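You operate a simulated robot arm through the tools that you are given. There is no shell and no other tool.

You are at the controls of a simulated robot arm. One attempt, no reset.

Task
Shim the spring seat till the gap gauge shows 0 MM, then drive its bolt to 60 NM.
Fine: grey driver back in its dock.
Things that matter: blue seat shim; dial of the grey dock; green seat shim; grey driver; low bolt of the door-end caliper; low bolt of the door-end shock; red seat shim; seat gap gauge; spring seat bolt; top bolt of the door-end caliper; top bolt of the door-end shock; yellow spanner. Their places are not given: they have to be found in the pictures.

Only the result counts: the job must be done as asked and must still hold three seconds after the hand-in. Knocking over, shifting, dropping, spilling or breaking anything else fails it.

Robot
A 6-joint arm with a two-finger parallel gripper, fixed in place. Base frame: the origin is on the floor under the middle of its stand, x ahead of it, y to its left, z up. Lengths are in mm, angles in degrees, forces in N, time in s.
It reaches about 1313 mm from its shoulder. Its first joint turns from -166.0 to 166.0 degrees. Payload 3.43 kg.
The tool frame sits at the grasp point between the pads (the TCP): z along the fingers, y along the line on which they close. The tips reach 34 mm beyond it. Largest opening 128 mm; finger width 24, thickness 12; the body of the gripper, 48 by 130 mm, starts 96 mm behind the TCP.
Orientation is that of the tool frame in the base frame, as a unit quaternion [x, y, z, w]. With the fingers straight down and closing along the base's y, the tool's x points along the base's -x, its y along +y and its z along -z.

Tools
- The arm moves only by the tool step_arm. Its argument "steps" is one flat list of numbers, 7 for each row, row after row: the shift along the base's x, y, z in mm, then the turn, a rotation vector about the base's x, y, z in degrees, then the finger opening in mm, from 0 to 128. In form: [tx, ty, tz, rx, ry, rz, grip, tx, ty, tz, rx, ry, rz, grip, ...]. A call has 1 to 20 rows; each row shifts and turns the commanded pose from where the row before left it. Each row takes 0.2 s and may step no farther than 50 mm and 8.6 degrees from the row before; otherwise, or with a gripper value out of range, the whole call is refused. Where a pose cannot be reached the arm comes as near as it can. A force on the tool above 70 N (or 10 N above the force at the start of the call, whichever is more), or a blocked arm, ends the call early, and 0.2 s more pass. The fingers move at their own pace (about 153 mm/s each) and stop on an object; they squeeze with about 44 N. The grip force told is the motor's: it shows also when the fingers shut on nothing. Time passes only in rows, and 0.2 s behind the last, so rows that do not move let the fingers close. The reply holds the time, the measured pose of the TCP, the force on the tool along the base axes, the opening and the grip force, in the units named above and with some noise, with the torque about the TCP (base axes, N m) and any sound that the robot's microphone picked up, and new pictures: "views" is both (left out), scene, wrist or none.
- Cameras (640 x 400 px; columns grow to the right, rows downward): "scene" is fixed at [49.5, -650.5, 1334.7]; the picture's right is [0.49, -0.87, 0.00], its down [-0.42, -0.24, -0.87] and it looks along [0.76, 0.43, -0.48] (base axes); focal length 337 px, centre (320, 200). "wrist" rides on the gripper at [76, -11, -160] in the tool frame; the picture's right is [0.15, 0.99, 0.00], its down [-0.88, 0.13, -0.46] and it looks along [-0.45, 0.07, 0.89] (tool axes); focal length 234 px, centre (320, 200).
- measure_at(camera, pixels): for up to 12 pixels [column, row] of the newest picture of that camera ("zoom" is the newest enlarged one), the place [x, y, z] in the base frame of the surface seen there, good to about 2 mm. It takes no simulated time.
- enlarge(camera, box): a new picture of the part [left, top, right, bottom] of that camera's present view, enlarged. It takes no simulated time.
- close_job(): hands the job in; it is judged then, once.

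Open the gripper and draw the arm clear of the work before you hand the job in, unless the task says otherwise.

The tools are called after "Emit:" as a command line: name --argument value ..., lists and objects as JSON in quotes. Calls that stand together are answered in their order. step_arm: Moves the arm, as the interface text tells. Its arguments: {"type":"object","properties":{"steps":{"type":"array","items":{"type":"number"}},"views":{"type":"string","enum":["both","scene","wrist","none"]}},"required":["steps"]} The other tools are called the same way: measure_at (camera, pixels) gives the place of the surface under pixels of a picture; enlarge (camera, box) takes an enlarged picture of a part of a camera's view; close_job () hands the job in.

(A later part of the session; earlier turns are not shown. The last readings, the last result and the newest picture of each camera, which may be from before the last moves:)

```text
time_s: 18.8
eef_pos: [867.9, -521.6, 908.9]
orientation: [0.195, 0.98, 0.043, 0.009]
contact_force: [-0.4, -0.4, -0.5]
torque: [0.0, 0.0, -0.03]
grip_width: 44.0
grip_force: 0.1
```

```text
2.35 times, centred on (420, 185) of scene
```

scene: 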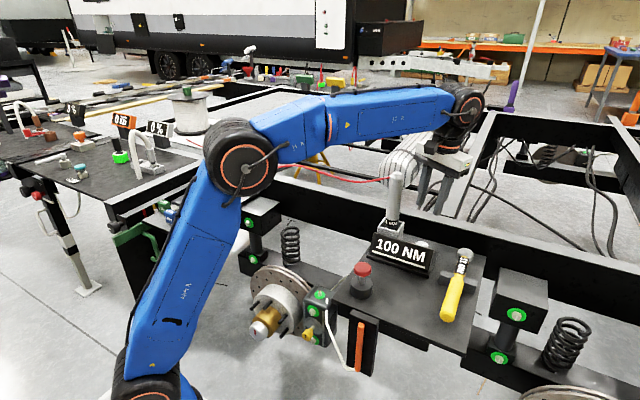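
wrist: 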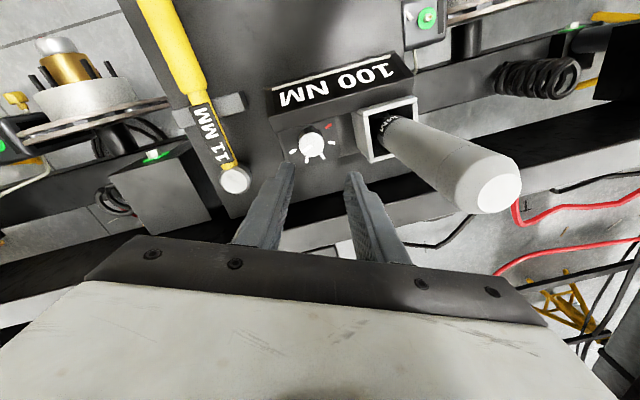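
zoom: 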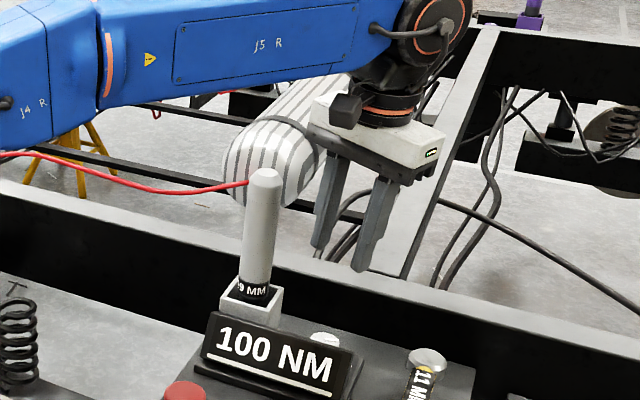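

I check heights of the forearm/wrist underside and the driver top so the descent won't touch the driver.

Emit:
measure_at --camera "zoom" --pixels '[[250, 85], [340, 70], [380, 85], [345, 110], [345, 130], [300, 140], [420, 150], [263, 172], [275, 185], [245, 185], [160, 95], [430, 50]]'

Emit:
measure_at --camera "wrist" --pixels '[[497, 188], [515, 185], [480, 190], [497, 170], [497, 208], [313, 145], [303, 145], [322, 150]]'

```text
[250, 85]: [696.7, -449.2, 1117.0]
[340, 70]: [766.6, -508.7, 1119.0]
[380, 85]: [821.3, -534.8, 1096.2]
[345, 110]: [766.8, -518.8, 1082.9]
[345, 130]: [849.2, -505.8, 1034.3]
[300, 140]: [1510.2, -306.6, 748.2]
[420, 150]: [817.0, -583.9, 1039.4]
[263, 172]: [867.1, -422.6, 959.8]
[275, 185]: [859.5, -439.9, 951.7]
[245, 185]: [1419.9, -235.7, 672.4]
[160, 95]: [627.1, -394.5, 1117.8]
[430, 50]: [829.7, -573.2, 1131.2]
```

```text
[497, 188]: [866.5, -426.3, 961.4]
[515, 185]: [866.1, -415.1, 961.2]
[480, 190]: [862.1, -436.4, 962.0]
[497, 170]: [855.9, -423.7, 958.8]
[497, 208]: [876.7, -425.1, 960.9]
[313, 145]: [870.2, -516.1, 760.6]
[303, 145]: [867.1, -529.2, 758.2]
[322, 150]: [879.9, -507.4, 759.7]
```

Driver top is z≈961 at (866,-426) and the forearm underside is ≈1105 now, laterally clear of it. I descend in stages and look at clearance.

Emit:
step_arm --steps '[0.5, 0.5, -25, 0, 0, 0, 44, 0, 0, -25, 0, 0, 0, 44, 0, 0, -20, 0, 0, 0, 44, 0, 0, 0, 0, 0, 0, 44]'

Emit:
enlarge --camera "wrist" --box '[240, 100, 420, 240]'

Emit:
enlarge --camera "scene" --box '[350, 100, 490, 270]'

```text
time_s: 19.8
eef_pos: [867.8, -521.6, 836.0]
orientation: [0.195, 0.98, 0.042, 0.008]
contact_force: [0.7, 0.1, 0.0]
torque: [-0.02, -0.01, 0.01]
grip_width: 44.1
grip_force: 0.0
```

scene: 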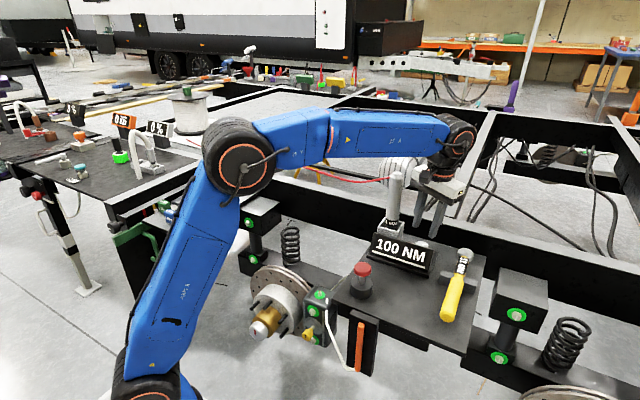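
wrist: 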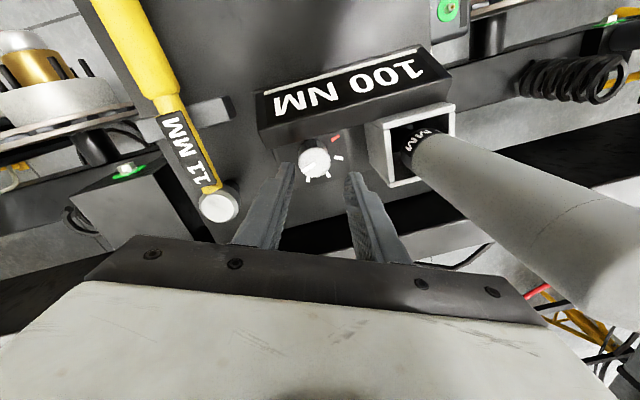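

```text
2.86 times, centred on (330, 170) of wrist
```

zoom: 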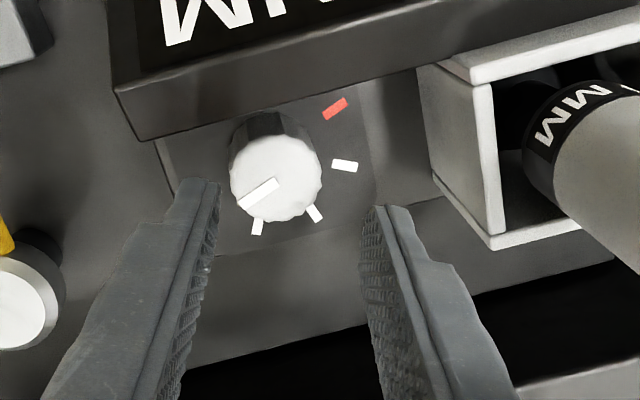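

```text
2.35 times, centred on (420, 185) of scene
```

zoom: 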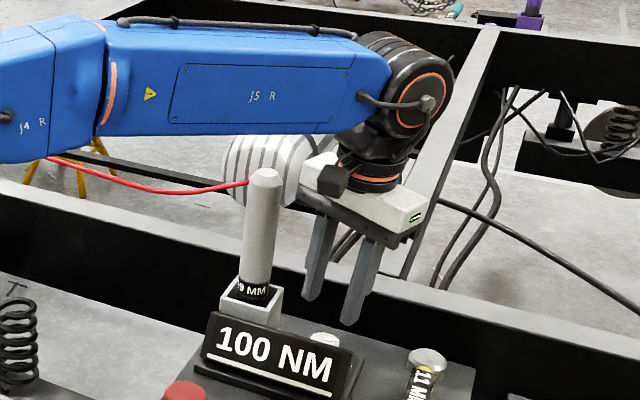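

Emit:
measure_at --camera "zoom" --pixels '[[140, 134], [200, 133], [280, 133], [340, 128], [370, 85], [330, 180], [310, 175], [300, 190], [345, 225], [410, 215], [250, 40], [250, 28]]'

```text
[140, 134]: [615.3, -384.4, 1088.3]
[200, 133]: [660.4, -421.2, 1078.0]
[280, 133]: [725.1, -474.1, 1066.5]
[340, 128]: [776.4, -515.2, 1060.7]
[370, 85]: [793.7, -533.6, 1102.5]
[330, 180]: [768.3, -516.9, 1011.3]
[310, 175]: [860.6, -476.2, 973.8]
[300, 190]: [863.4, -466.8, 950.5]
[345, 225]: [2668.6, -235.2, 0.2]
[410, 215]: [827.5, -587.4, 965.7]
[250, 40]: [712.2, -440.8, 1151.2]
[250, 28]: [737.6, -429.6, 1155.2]
```

Forearm will stay ~40 mm above the driver, and the gripper body is ~19 mm from it. I lower the last 60 mm so the tips straddle the knob and check before gripping.

Emit:
step_arm --steps '[0, 0, -25, 0, 0, 0, 44, 0, 0, -20, 0, 0, 0, 44, 0, 0, -15, 0, 0, 0, 44, 0, 0, 0, 0, 0, 0, 44]'

Emit:
enlarge --camera "wrist" --box '[240, 100, 420, 240]'

Emit:
enlarge --camera "scene" --box '[350, 130, 470, 270]'

```text
time_s: 20.8
eef_pos: [870.8, -519.5, 777.9]
orientation: [0.195, 0.98, 0.043, 0.009]
contact_force: [0.5, -0.7, -1.3]
torque: [0.04, 0.0, -0.01]
grip_width: 43.8
grip_force: 0.0
```

scene: 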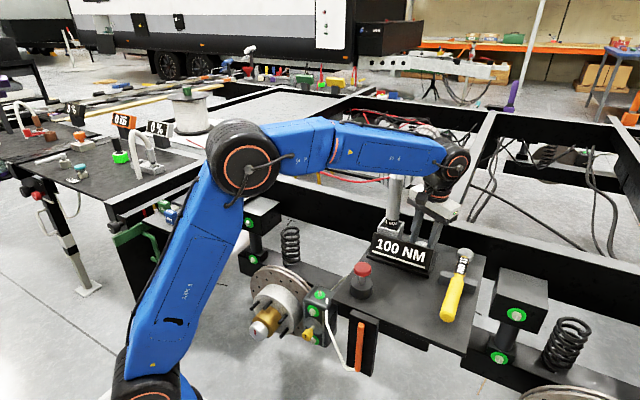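
wrist: 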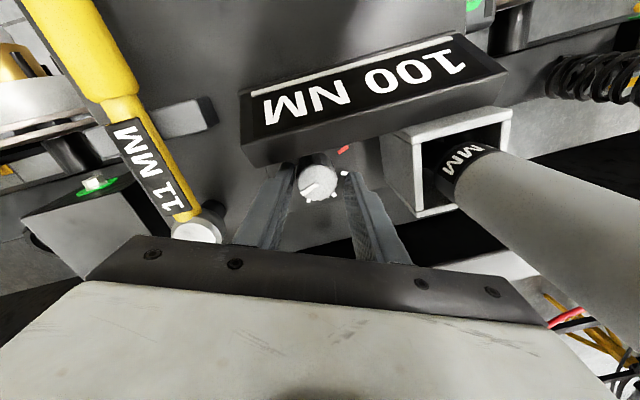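

```text
2.86 times, centred on (330, 170) of wrist
```

zoom: 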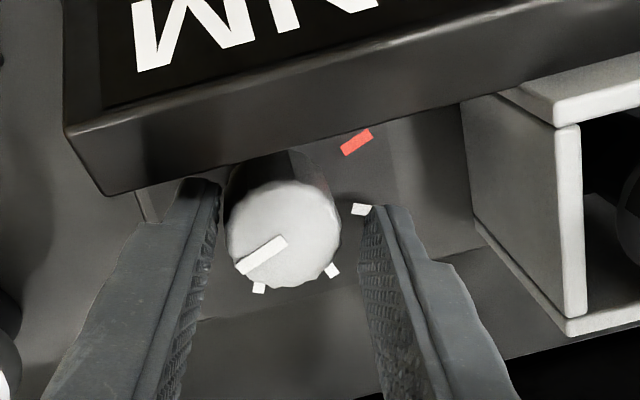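

```text
2.86 times, centred on (410, 200) of scene
```

zoom: 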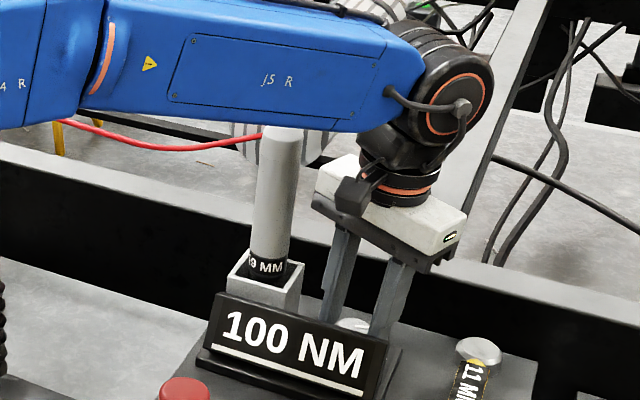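

The knob sits between the fingers, about 2 mm toward the left finger; I shift (-0.7,-1.7) mm and close on it.

Emit:
step_arm --steps '[-0.7, -1.7, 0, 0, 0, 0, 44, 0, 0, 0, 0, 0, 0, 25, 0, 0, 0, 0, 0, 0, 25, 0, 0, 0, 0, 0, 0, 25]' --views "none"

```text
time_s: 21.8
eef_pos: [870.8, -523.7, 776.9]
orientation: [0.195, 0.98, 0.042, 0.009]
contact_force: [-1.1, -6.0, -1.9]
torque: [-1.05, 0.04, 0.01]
grip_width: 34.3
grip_force: 44.9
```

Knob is gripped at 34.3 mm with 45 N. I turn it counter-clockwise (+z) by 22.5° first and read the display.

Emit:
step_arm --steps '[0.22, 0, 0, 0, 0, 7.5, 25, 0.22, 0, 0, 0, 0, 7.5, 25, 0.22, 0, 0, 0, 0, 7.5, 25, 0, 0, 0, 0, 0, 0, 25]'

Emit:
enlarge --camera "scene" --box '[350, 130, 470, 270]'

Emit:
enlarge --camera "wrist" --box '[240, 100, 420, 240]'

```text
time_s: 22.8
eef_pos: [870.2, -521.3, 778.4]
orientation: [0.0, 0.999, 0.044, 0.0]
contact_force: [7.2, -11.9, -9.5]
torque: [-1.11, -0.76, 0.0]
grip_width: 34.2
grip_force: 45.0
```

scene: 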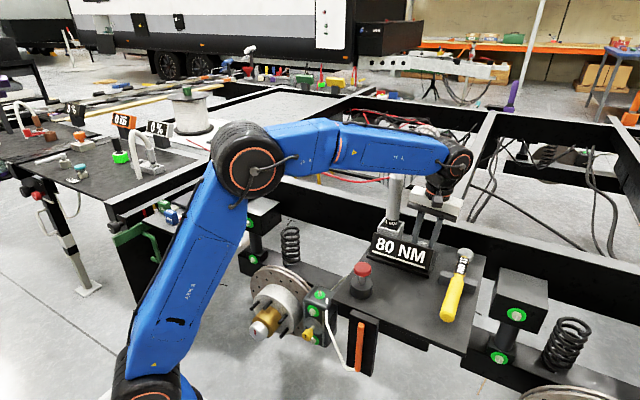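
wrist: 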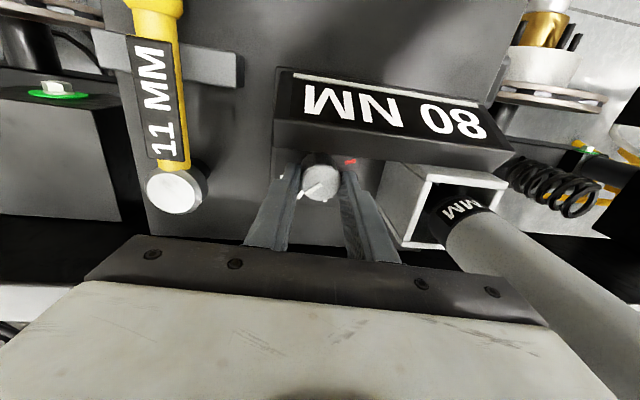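

```text
2.86 times, centred on (410, 200) of scene
```

zoom: 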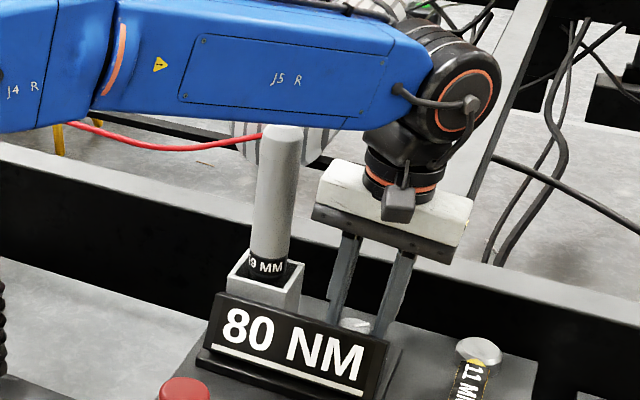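

```text
2.86 times, centred on (330, 170) of wrist
```

zoom: 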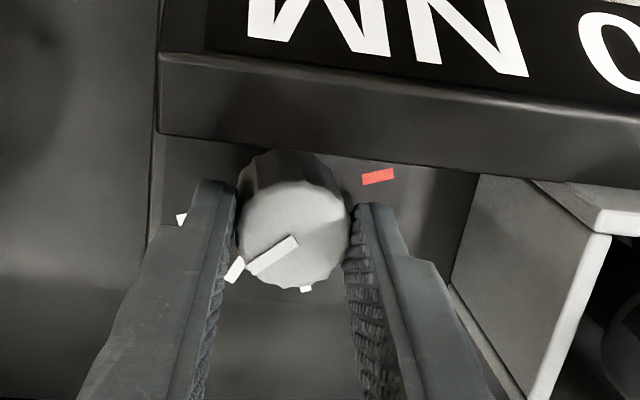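

Display now reads 80 NM after 22.5° of turn, so 60 NM should be at the third tick (≈90° total). I continue turning another 30°.

Emit:
step_arm --steps '[0.22, 0.06, 0, 0, 0, 7.5, 25, 0.22, 0.06, 0, 0, 0, 7.5, 25, 0.22, 0.06, 0, 0, 0, 7.5, 25, 0.22, 0.06, 0, 0, 0, 7.5, 25, 0, 0, 0, 0, 0, 0, 25]'

Emit:
enlarge --camera "scene" --box '[350, 130, 470, 270]'

Emit:
enlarge --camera "wrist" --box '[240, 100, 420, 240]'

```text
time_s: 24.0
eef_pos: [871.5, -521.4, 778.8]
orientation: [-0.259, 0.965, 0.044, -0.013]
contact_force: [0.0, 2.2, -28.7]
torque: [-0.73, -0.22, -0.02]
grip_width: 33.8
grip_force: 44.4
```

scene: 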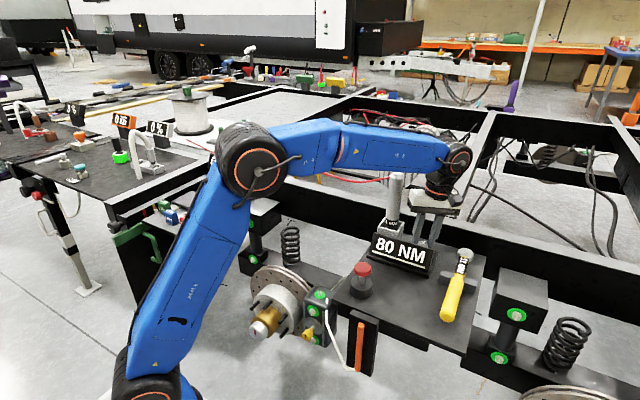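
wrist: 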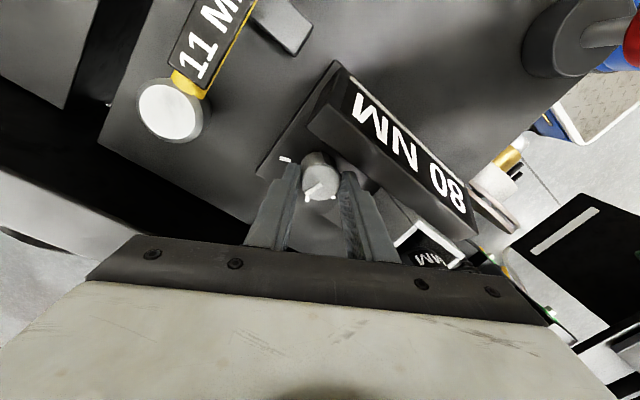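

```text
2.86 times, centred on (410, 200) of scene
```

zoom: 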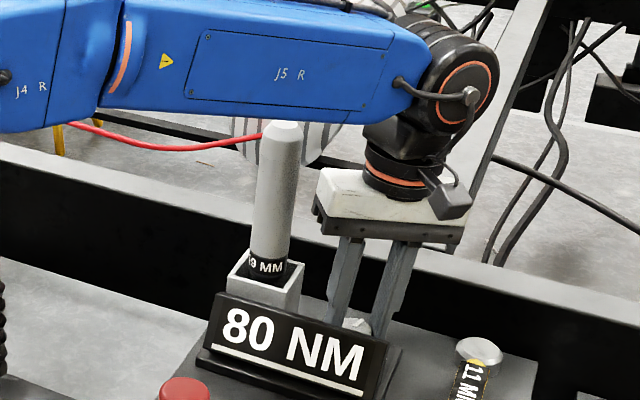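

```text
2.86 times, centred on (330, 170) of wrist
```

zoom: 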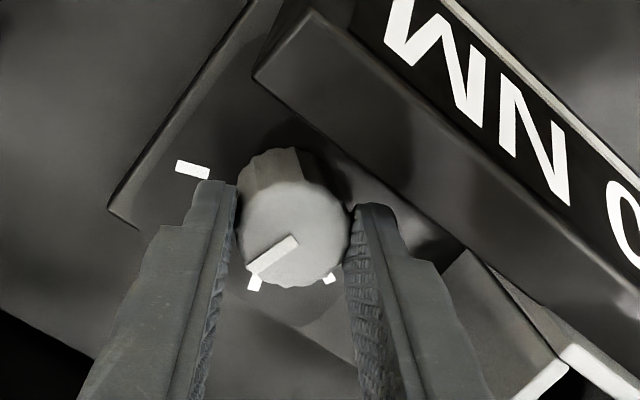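

Still 80 NM at the second tick, with φ=+30°. I open, lift, turn the gripper back 40°, and re-grip the knob.

Emit:
step_arm --steps '[0, 0, -1, 0, 0, 0, 44, 0, 0, 0, 0, 0, 0, 44, 0, 0, 30, 0, 0, 0, 44, -0.24, -0.04, 0, 0, 0, -8, 44, -0.24, -0.04, 0, 0, 0, -8, 44, -0.24, -0.04, 0, 0, 0, -8, 44, -0.24, -0.04, 0, 0, 0, -8, 44, -0.24, -0.04, 0, 0, 0, -8, 44, 0, 0, 0, 0, 0, 0, 44]'

Emit:
enlarge --camera "wrist" --box '[240, 100, 420, 240]'

```text
time_s: 26.0
eef_pos: [869.7, -521.1, 806.6]
orientation: [0.088, 0.995, 0.044, 0.004]
contact_force: [-0.4, 0.0, -0.4]
torque: [-0.02, 0.0, 0.02]
grip_width: 44.2
grip_force: 0.0
```

scene: 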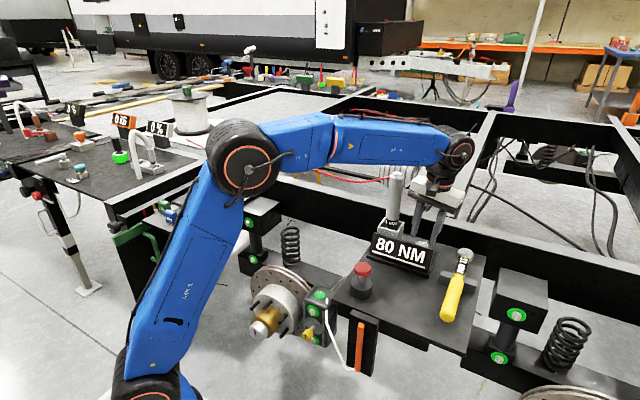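
wrist: 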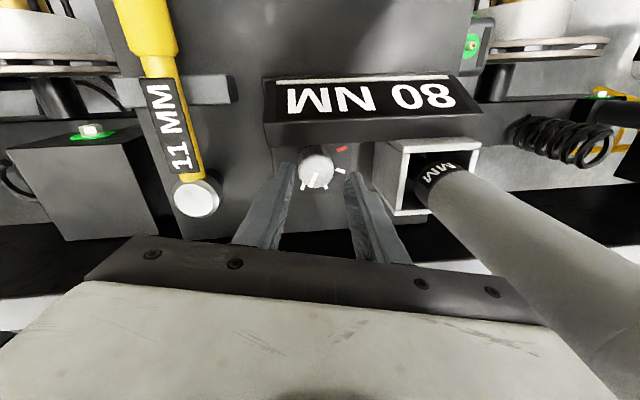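

```text
2.86 times, centred on (330, 170) of wrist
```

zoom: 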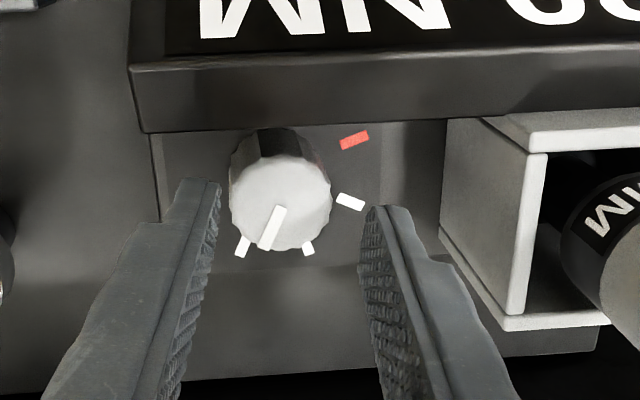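

Pointer is just past the second tick. I lower 29 mm, grip the knob, and turn it another 37.5° counter-clockwise.

Emit:
step_arm --steps '[0, 0, -15, 0, 0, 0, 44, 0, 0, -14, 0, 0, 0, 44, 0, 0, 0, 0, 0, 0, 25, 0, 0, 0, 0, 0, 0, 25, 0.2, 0, 0, 0, 0, 7.5, 25, 0.2, 0, 0, 0, 0, 7.5, 25, 0.2, 0, 0, 0, 0, 7.5, 25, 0.2, 0.06, 0, 0, 0, 7.5, 25, 0.2, 0.06, 0, 0, 0, 7.5, 25, 0, 0, 0, 0, 0, 0, 25]'

Emit:
enlarge --camera "wrist" --box '[240, 100, 420, 240]'

Emit:
enlarge --camera "scene" --box '[350, 130, 470, 270]'

```text
time_s: 28.2
eef_pos: [871.1, -522.5, 781.1]
orientation: [-0.238, 0.97, 0.041, -0.009]
contact_force: [11.3, -28.8, 33.0]
torque: [-1.52, -0.6, 0.03]
grip_width: 33.7
grip_force: 45.2
```

scene: 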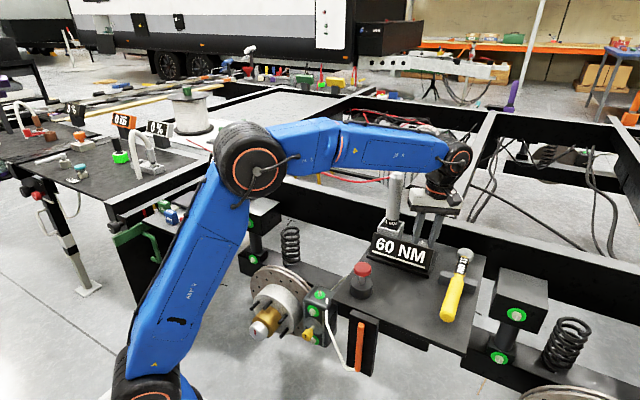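
wrist: 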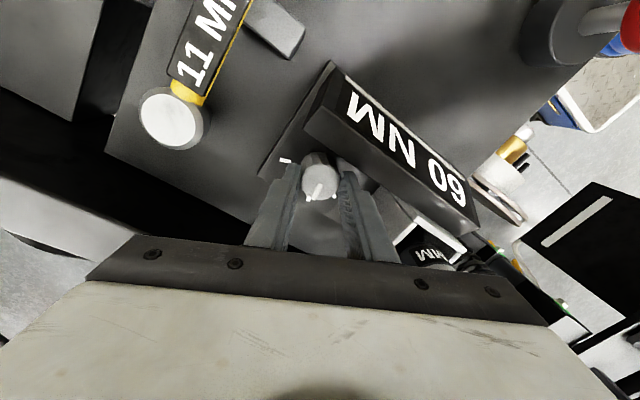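

```text
2.86 times, centred on (330, 170) of wrist
```

zoom: 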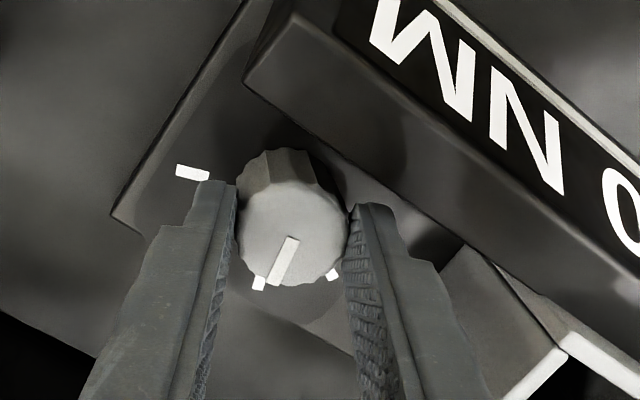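

```text
2.86 times, centred on (410, 200) of scene
```

zoom: 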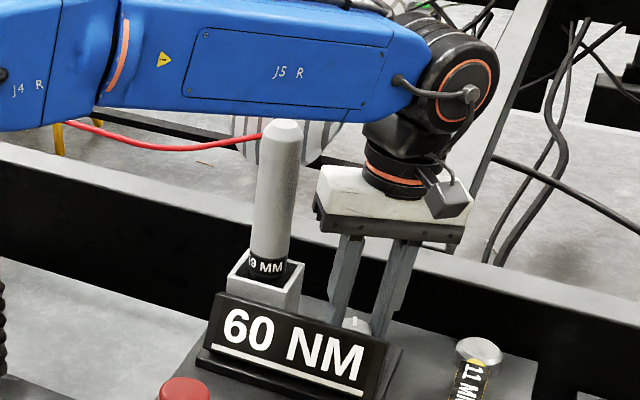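

The display reads 60 NM. I open the fingers and lift clear, then check the pointer position and display.

Emit:
step_arm --steps '[0, 0, 0, 0, 0, 0, 44, 0, 0, 0, 0, 0, 0, 44, 0, 0, 25, 0, 0, 0, 44, 0, 0, 25, 0, 0, 0, 44, 0, 0, 30, 0, 0, -7.5, 44, 0, 0, 40, 0, 0, -7.5, 44, 0, 0, 40, 0, 0, -7.5, 44, -20, 0, 40, 0, 0, -5, 60, -40, 0, 0, 0, 0, 0, 60, 0, 0, 0, 0, 0, 0, 60]'

Emit:
enlarge --camera "wrist" --box '[270, 120, 370, 200]'

Emit:
enlarge --camera "scene" --box '[350, 130, 470, 270]'

```text
time_s: 30.4
eef_pos: [810.9, -522.9, 978.4]
orientation: [0.0, 0.999, 0.044, 0.0]
contact_force: [0.1, -0.8, 0.4]
torque: [-0.01, -0.02, 0.01]
grip_width: 60.0
grip_force: 0.2
```

scene: 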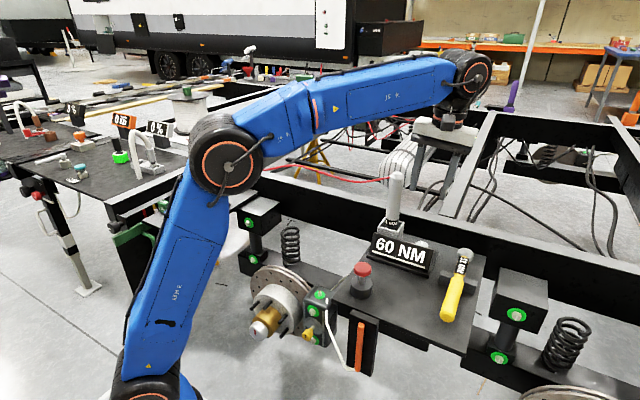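
wrist: 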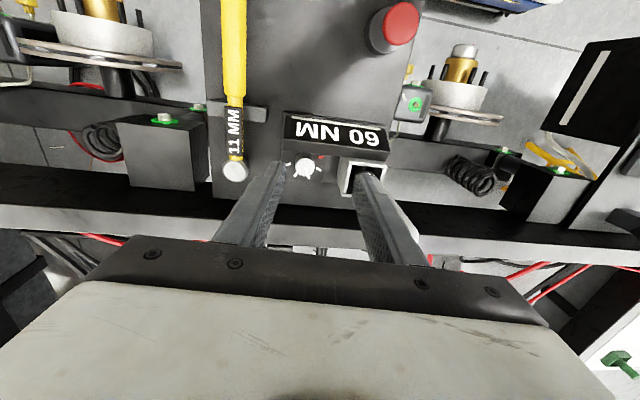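

```text
5.00 times, centred on (320, 160) of wrist
```

zoom: 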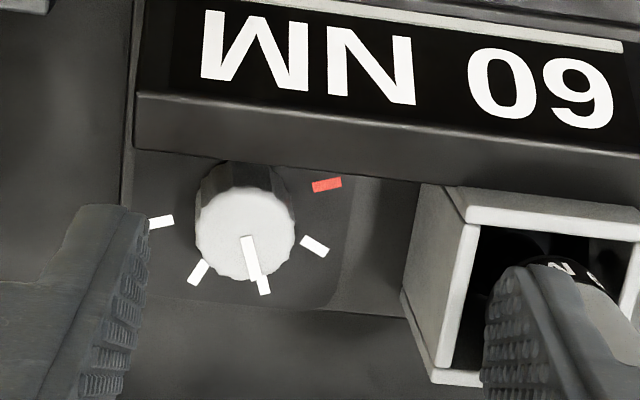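

```text
2.86 times, centred on (410, 200) of scene
```

zoom: 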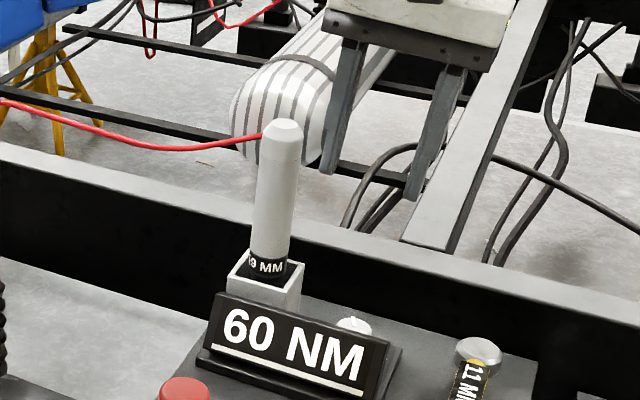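

Pointer is on the third tick and the display shows 60 NM. Next I raise, undo the 5° lean, and move above the grey driver at about (868,-426).

Emit:
step_arm --steps '[0, 0, 40, 0, 0, 0, 70, 0, 0, 40, -5, 0, 0, 80, 28, 48, 0, 0, 0, 0, 80, 29, 48, 0, 0, 0, 0, 80, 0, 0, 0, 0, 0, 0, 80]'

Emit:
enlarge --camera "wrist" --box '[240, 100, 400, 240]'

```text
refused: row 3 steps farther than a row can; nothing moved
```

```text
2.86 times, centred on (320, 170) of wrist
```

zoom: 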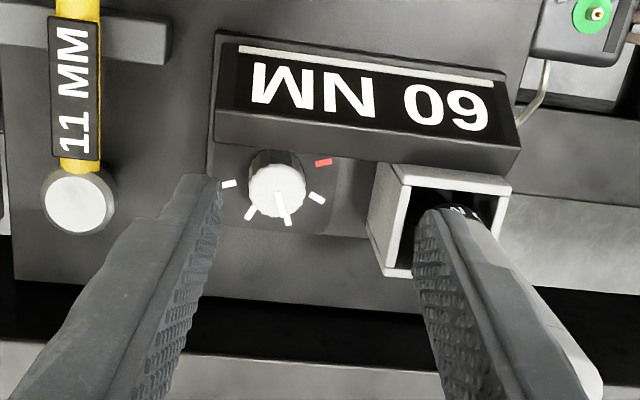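

The last row exceeded 50 mm, so I split the lateral move into three smaller steps.

Emit:
step_arm --steps '[0, 0, 40, 0, 0, 0, 70, 0, 0, 40, -5, 0, 0, 80, 19, 32, 0, 0, 0, 0, 80, 19, 32, 0, 0, 0, 0, 80, 19, 32, 0, 0, 0, 0, 80, 0, 0, 0, 0, 0, 0, 80]'

Emit:
enlarge --camera "wrist" --box '[240, 100, 400, 240]'

```text
time_s: 31.8
eef_pos: [867.5, -422.6, 1056.6]
orientation: [0.0, 1.0, 0.0, -0.001]
contact_force: [0.5, 0.4, 0.4]
torque: [0.0, -0.01, -0.03]
grip_width: 79.9
grip_force: 0.2
```

scene: 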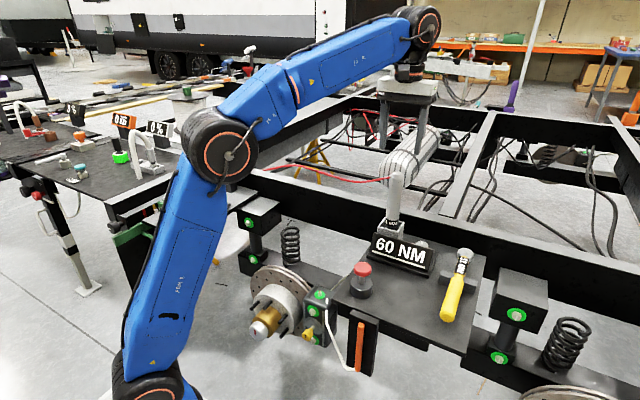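
wrist: 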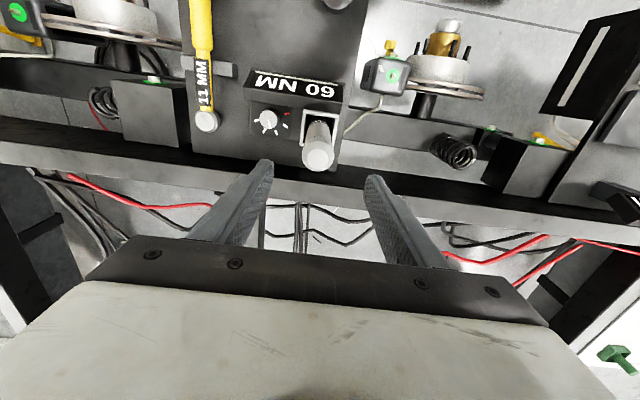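

```text
2.86 times, centred on (320, 170) of wrist
```

zoom: 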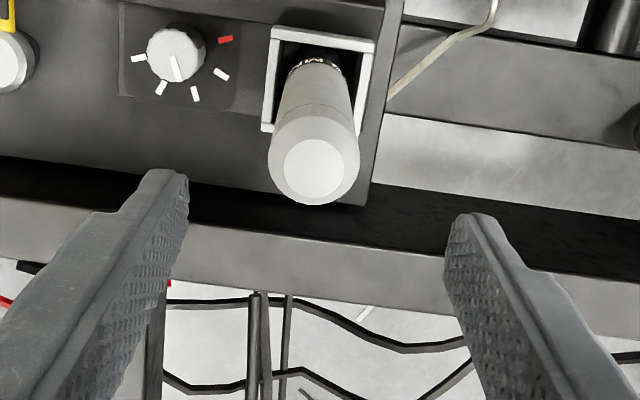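

I measure the driver's top and body edges and the dock rim in this zoom.

Emit:
measure_at --camera "zoom" --pixels '[[313, 170], [286, 168], [341, 168], [313, 142], [313, 198], [272, 160], [355, 160], [270, 30], [375, 45], [262, 130], [362, 130], [318, 75]]'

```text
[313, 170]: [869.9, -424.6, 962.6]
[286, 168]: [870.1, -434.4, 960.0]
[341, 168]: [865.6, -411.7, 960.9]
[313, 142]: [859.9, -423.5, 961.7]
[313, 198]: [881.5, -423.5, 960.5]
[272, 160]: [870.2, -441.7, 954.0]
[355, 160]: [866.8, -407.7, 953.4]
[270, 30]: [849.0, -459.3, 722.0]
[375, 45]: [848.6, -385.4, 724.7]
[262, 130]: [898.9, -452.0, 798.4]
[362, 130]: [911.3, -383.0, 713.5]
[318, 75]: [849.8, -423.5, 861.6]
```

Driver axis ≈(869,-424.5), diameter ≈36. I adjust by (+1.5,-1.5) and descend with an 80 mm opening to TCP z≈905.

Emit:
step_arm --steps '[1.5, -1.5, -30, 0, 0, 0, 80, 0, 0, -40, 0, 0, 0, 80, 0, 0, -40, 0, 0, 0, 80, 0, 0, -40, 0, 0, 0, 80, 0, 0, 0, 0, 0, 0, 80]'

Emit:
enlarge --camera "scene" --box '[340, 100, 460, 250]'

```text
time_s: 33.0
eef_pos: [870.7, -424.1, 905.3]
orientation: [0.0, 1.0, 0.0, -0.001]
contact_force: [-0.5, 0.4, 0.8]
torque: [-0.02, -0.04, 0.0]
grip_width: 80.0
grip_force: 0.0
```

scene: 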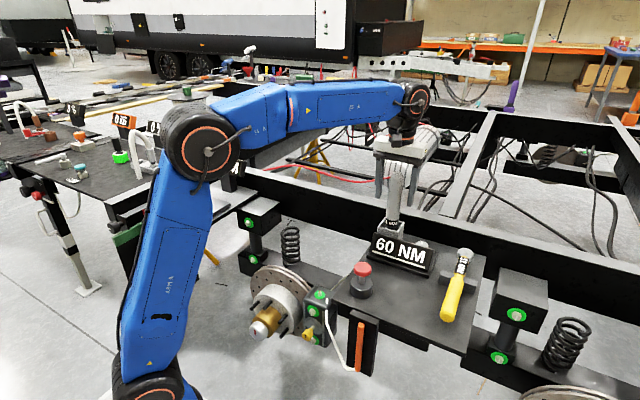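
wrist: 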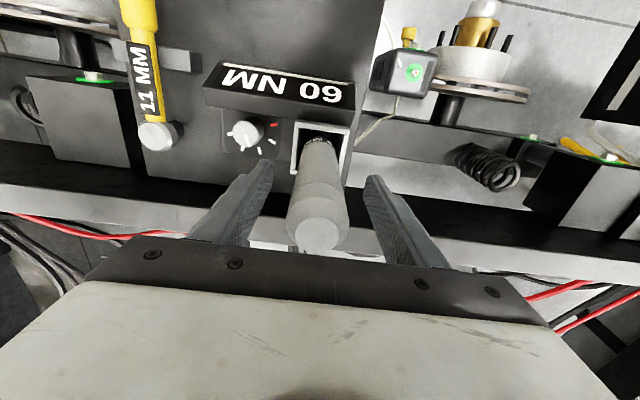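

```text
2.67 times, centred on (400, 175) of scene
```

zoom: 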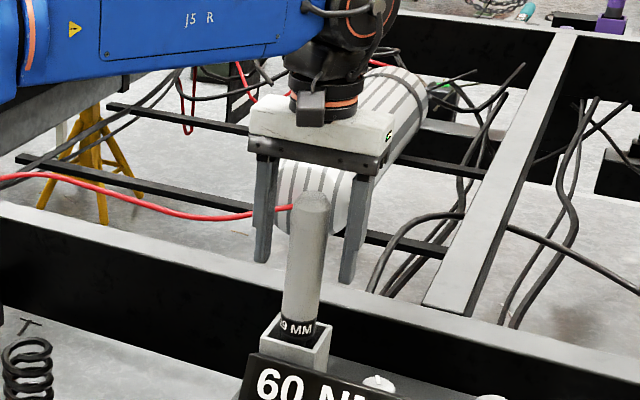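

The driver is centred between the fingers. I lower 15 mm more and close on it.

Emit:
step_arm --steps '[0, 0, -15, 0, 0, 0, 80, 0, 0, 0, 0, 0, 0, 44, 0, 0, 0, 0, 0, 0, 30, 0, 0, 0, 0, 0, 0, 30, 0, 0, 0, 0, 0, 0, 30]'

Emit:
enlarge --camera "scene" --box '[340, 100, 460, 250]'

```text
time_s: 34.2
eef_pos: [870.8, -425.3, 892.8]
orientation: [0.0, 1.0, -0.001, 0.0]
contact_force: [0.0, -1.1, 1.2]
torque: [-0.1, -0.12, -0.01]
grip_width: 37.4
grip_force: 44.1
```

scene: 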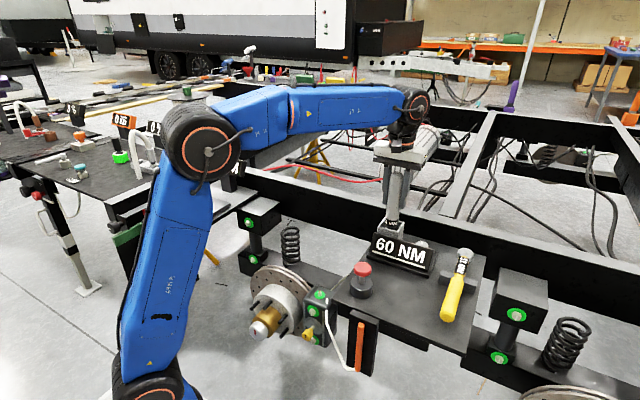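
wrist: 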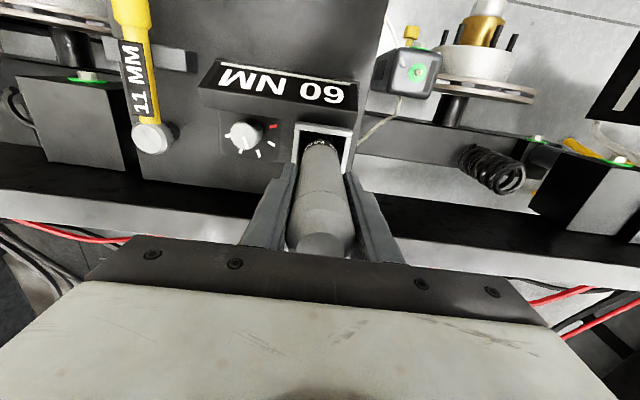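

```text
2.67 times, centred on (400, 175) of scene
```

zoom: 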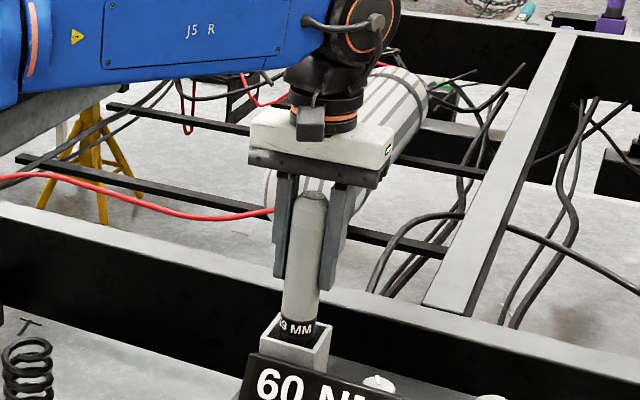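

Driver gripped at 37.4 mm with 44 N. I lift it straight up out of the dock (recording all moves from this grip pose so I can return it exactly).

Emit:
step_arm --steps '[0, 0, 10, 0, 0, 0, 30, 0, 0, 20, 0, 0, 0, 30, 0, 0, 30, 0, 0, 0, 30, 0, 0, 40, 0, 0, 0, 30, 0, 0, 0, 0, 0, 0, 30]'

Emit:
enlarge --camera "scene" --box '[340, 100, 460, 250]'

```text
time_s: 35.4
eef_pos: [867.0, -427.0, 991.6]
orientation: [-0.001, 1.0, 0.0, 0.0]
contact_force: [0.4, -0.3, -5.3]
torque: [-0.02, -0.01, 0.04]
grip_width: 37.5
grip_force: 44.1
```

scene: 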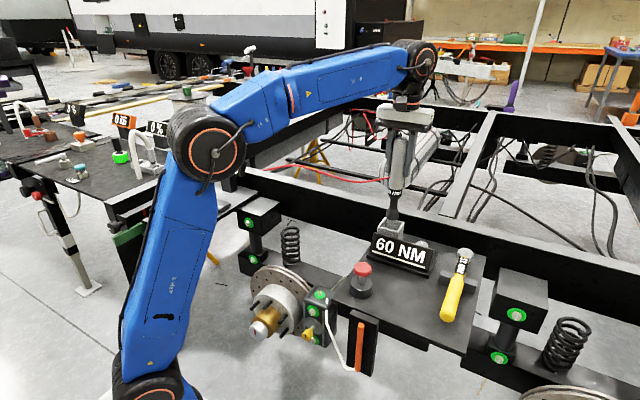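
wrist: 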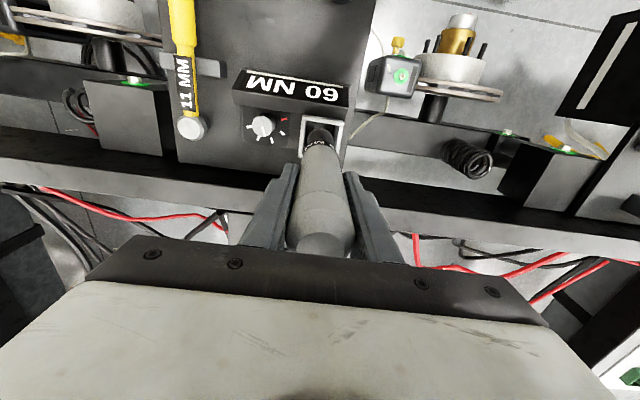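

```text
2.67 times, centred on (400, 175) of scene
```

zoom: 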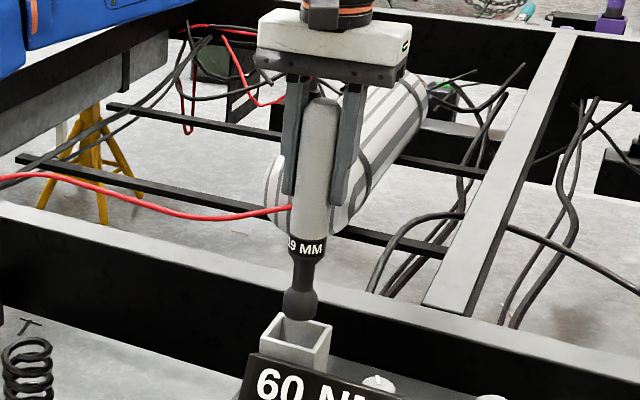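

The driver is out, showing a dark shank and socket. I measure the socket tip and shaft positions to know its length and axis relative to the TCP.

Emit:
enlarge --camera "scene" --box '[375, 130, 425, 230]'

Emit:
measure_at --camera "zoom" --pixels '[[315, 105], [300, 180], [318, 180], [335, 180], [295, 290], [275, 290], [315, 290], [295, 310], [305, 230], [312, 80]]'

```text
4.00 times, centred on (400, 180) of scene
```

zoom: 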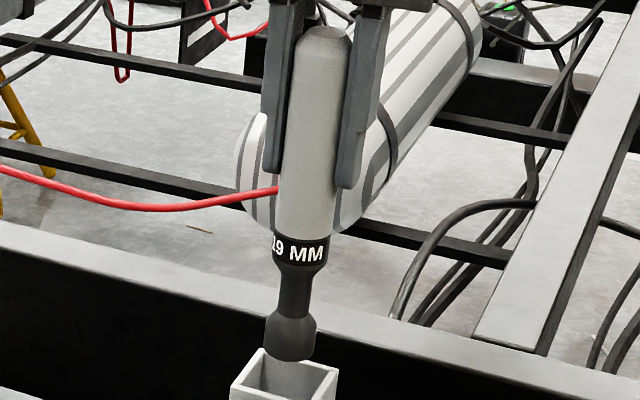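

```text
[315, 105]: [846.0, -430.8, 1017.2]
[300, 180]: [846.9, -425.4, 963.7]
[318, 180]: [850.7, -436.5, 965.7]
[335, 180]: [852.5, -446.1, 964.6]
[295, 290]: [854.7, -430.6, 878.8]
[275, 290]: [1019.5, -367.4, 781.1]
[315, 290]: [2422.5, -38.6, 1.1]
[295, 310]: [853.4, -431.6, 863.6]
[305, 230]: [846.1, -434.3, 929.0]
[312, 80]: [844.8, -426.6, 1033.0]
```

Emit:
measure_at --camera "zoom" --pixels '[[290, 355], [270, 345], [308, 348], [290, 335], [293, 300], [284, 300], [304, 300], [322, 40], [300, 215], [283, 215], [334, 215], [308, 215]]'

Emit:
measure_at --camera "wrist" --pixels '[[319, 135], [312, 133], [328, 133], [320, 150], [321, 240], [320, 180]]'

```text
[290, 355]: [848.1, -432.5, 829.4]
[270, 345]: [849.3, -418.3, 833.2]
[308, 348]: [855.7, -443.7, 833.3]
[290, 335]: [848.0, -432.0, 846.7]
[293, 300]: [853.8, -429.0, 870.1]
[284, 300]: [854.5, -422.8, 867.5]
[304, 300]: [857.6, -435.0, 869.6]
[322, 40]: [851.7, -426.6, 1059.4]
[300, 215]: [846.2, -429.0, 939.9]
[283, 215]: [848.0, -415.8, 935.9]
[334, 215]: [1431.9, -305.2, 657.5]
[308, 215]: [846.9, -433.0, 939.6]
```

```text
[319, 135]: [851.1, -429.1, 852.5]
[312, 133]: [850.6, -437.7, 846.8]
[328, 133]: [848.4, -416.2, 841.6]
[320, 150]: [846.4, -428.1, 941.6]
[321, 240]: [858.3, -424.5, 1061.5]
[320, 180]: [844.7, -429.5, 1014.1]
```

I take a still reading to gauge pose noise before moving on.

Emit:
step_arm --steps '[0, 0, 0, 0, 0, 0, 30]' --views "none"

Emit:
step_arm --steps '[0, 0, 0, 0, 0, 0, 30]' --views "none"

Emit:
step_arm --steps '[0, 0, 0, 0, 0, 0, 30]' --views "none"

```text
time_s: 35.8
eef_pos: [865.9, -426.1, 991.7]
orientation: [0.0, 1.0, 0.0, 0.0]
contact_force: [0.4, -0.1, -6.1]
torque: [-0.01, 0.0, 0.01]
grip_width: 37.8
grip_force: 44.4
```

```text
time_s: 36.2
eef_pos: [866.1, -426.3, 992.0]
orientation: [0.0, 1.0, 0.0, 0.0]
contact_force: [0.1, 0.2, -5.5]
torque: [-0.02, 0.0, -0.02]
grip_width: 37.6
grip_force: 44.5
```

```text
time_s: 36.6
eef_pos: [865.7, -425.0, 991.0]
orientation: [0.0, 1.0, 0.0, 0.001]
contact_force: [1.0, -0.6, -6.0]
torque: [-0.02, 0.03, 0.01]
grip_width: 37.6
grip_force: 44.1
```

Still readings average (866.2,-426.1,991.6), so the arm can deviate a few mm; I'll use camera feedback at the bolt. I enlarge the bolt in the scene view to measure its centre.

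Emit:
enlarge --camera "scene" --box '[185, 185, 225, 210]'

Emit:
measure_at --camera "zoom" --pixels '[[270, 200], [300, 200], [240, 200], [230, 225], [200, 235], [340, 225], [270, 245], [270, 180]]'

```text
16.00 times, centred on (205, 198) of scene
```

zoom: 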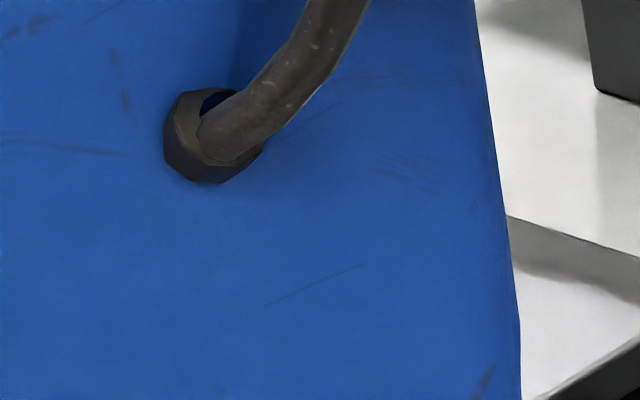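

```text
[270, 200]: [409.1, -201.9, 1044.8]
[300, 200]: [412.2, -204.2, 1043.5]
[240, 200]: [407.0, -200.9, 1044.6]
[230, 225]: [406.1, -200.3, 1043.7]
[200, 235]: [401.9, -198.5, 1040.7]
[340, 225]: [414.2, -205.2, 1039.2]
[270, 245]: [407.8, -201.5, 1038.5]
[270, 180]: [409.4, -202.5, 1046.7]
```

The arm blocks the view of the bolt now. I raise 80 mm and carry the driver over to above the seat bolt near (775,258).

Emit:
step_arm --steps '[0, 0, 40, 0, 0, 0, 30, 0, 0, 40, 0, 0, 0, 30, -6.5, 48.8, 0, 0, 0, 0, 30, -6.5, 48.8, 0, 0, 0, 0, 30, -6.5, 48.8, 0, 0, 0, 0, 30, -6.5, 48.8, 0, 0, 0, 0, 30, -6.5, 48.8, 0, 0, 0, 0, 30, -6.5, 48.8, 0, 0, 0, 0, 30, -6.5, 48.8, 0, 0, 0, 0, 30, -6.5, 48.8, 0, 0, 0, 0, 30, -6.5, 48.8, 0, 0, 0, 0, 30, -6.5, 48.8, 0, 0, 0, 0, 30, -6.5, 48.8, 0, 0, 0, 0, 30, -6.5, 48.8, 0, 0, 0, 0, 30, -6.5, 48.8, 0, 0, 0, 0, 30, -6.5, 48.8, 0, 0, 0, 0, 30, 0, 0, 0, 0, 0, 0, 30]'

Emit:
enlarge --camera "scene" --box '[140, 80, 260, 240]'

Emit:
enlarge --camera "scene" --box '[185, 185, 225, 210]'

```text
time_s: 40.2
eef_pos: [780.9, 256.0, 1073.6]
orientation: [0.0, 1.0, 0.0, -0.001]
contact_force: [-1.1, 0.4, -5.7]
torque: [0.07, 0.05, -0.02]
grip_width: 37.4
grip_force: 43.5
```

scene: 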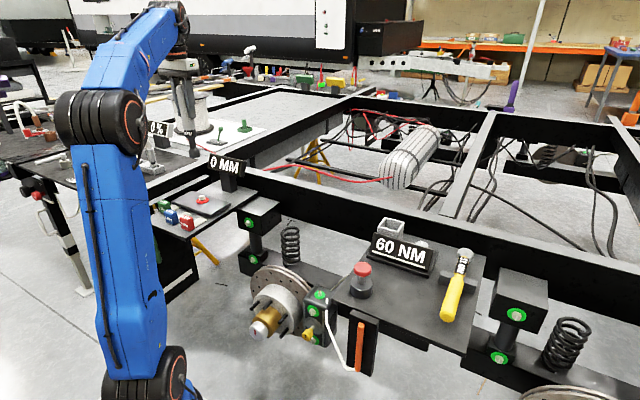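
wrist: 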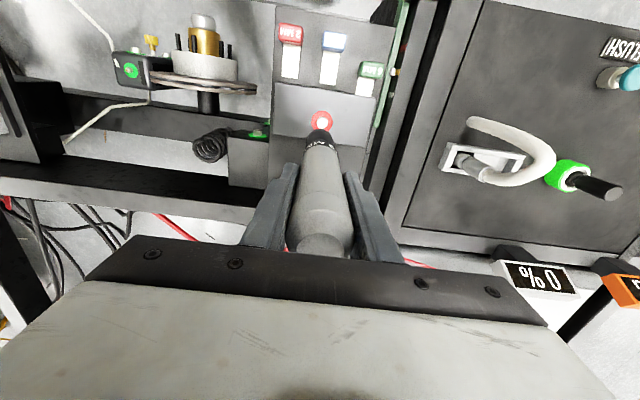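

```text
2.50 times, centred on (200, 160) of scene
```

zoom: 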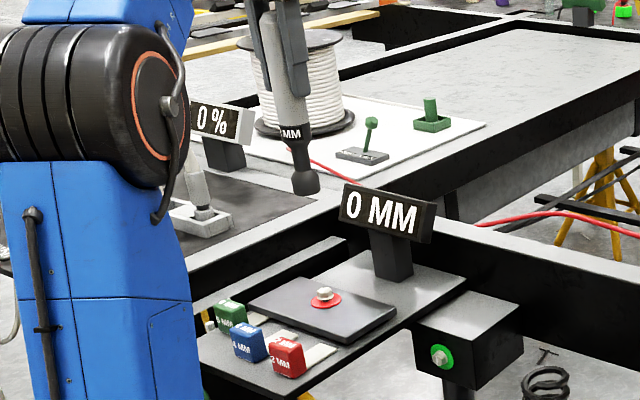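

```text
16.00 times, centred on (205, 198) of scene
```

zoom: 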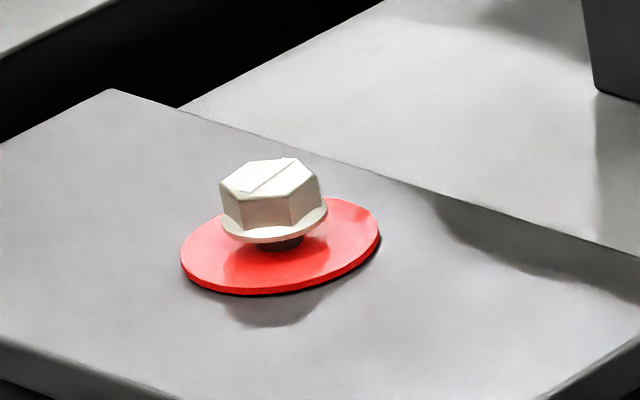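

The bolt head with red ring is clear in this zoom. I measure hex top, flange and ring extents.

Emit:
measure_at --camera "zoom" --pixels '[[270, 178], [226, 183], [316, 182], [270, 162], [255, 195], [265, 215], [235, 210], [310, 205], [185, 255], [376, 240], [245, 290], [345, 205]]'

```text
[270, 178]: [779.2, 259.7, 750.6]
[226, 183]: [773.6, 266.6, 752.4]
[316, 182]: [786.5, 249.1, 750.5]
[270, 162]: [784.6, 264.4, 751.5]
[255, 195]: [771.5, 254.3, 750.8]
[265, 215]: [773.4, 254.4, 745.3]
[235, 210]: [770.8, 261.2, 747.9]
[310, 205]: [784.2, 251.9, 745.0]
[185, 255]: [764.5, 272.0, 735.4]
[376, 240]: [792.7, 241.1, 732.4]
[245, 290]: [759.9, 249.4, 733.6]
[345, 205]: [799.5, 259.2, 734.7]
```

Bolt axis ≈(779,258), hex top z≈751. Now I measure the driver's socket in the same camera for relative alignment.

Emit:
enlarge --camera "scene" --box '[150, 100, 250, 170]'

Emit:
enlarge --camera "scene" --box '[170, 120, 220, 160]'

```text
5.71 times, centred on (200, 135) of scene
```

zoom: 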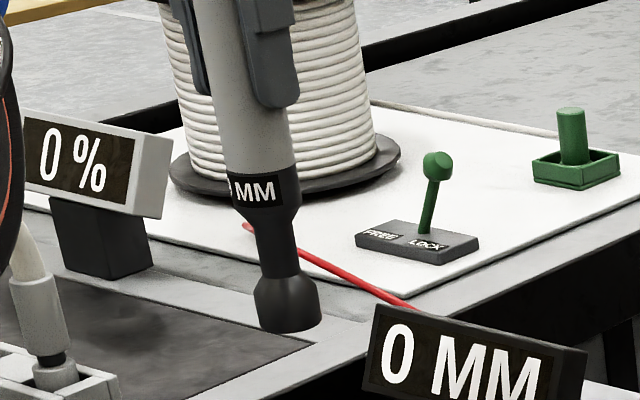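

```text
10.00 times, centred on (195, 140) of scene
```

zoom: 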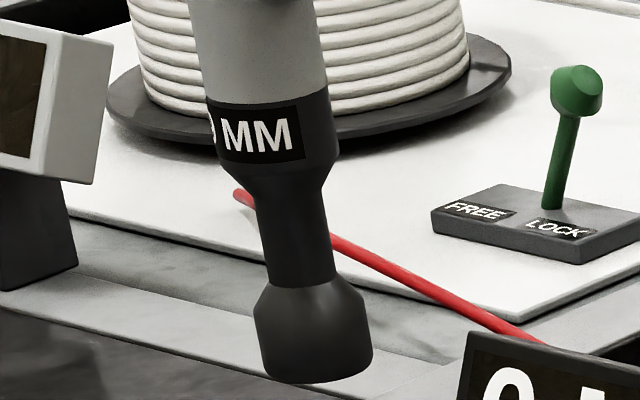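

Emit:
measure_at --camera "zoom" --pixels '[[257, 340], [369, 335], [315, 340], [318, 378], [275, 372], [360, 370], [262, 230], [332, 230], [297, 230], [205, 60], [323, 60], [265, 60]]'

```text
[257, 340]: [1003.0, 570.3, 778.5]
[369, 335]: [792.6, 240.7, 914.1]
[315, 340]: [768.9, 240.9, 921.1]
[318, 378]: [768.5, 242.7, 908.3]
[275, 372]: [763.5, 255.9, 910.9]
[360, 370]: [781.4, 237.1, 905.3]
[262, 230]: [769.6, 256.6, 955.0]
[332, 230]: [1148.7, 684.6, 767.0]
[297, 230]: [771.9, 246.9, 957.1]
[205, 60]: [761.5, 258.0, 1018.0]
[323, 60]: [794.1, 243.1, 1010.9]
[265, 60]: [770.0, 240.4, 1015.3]
```

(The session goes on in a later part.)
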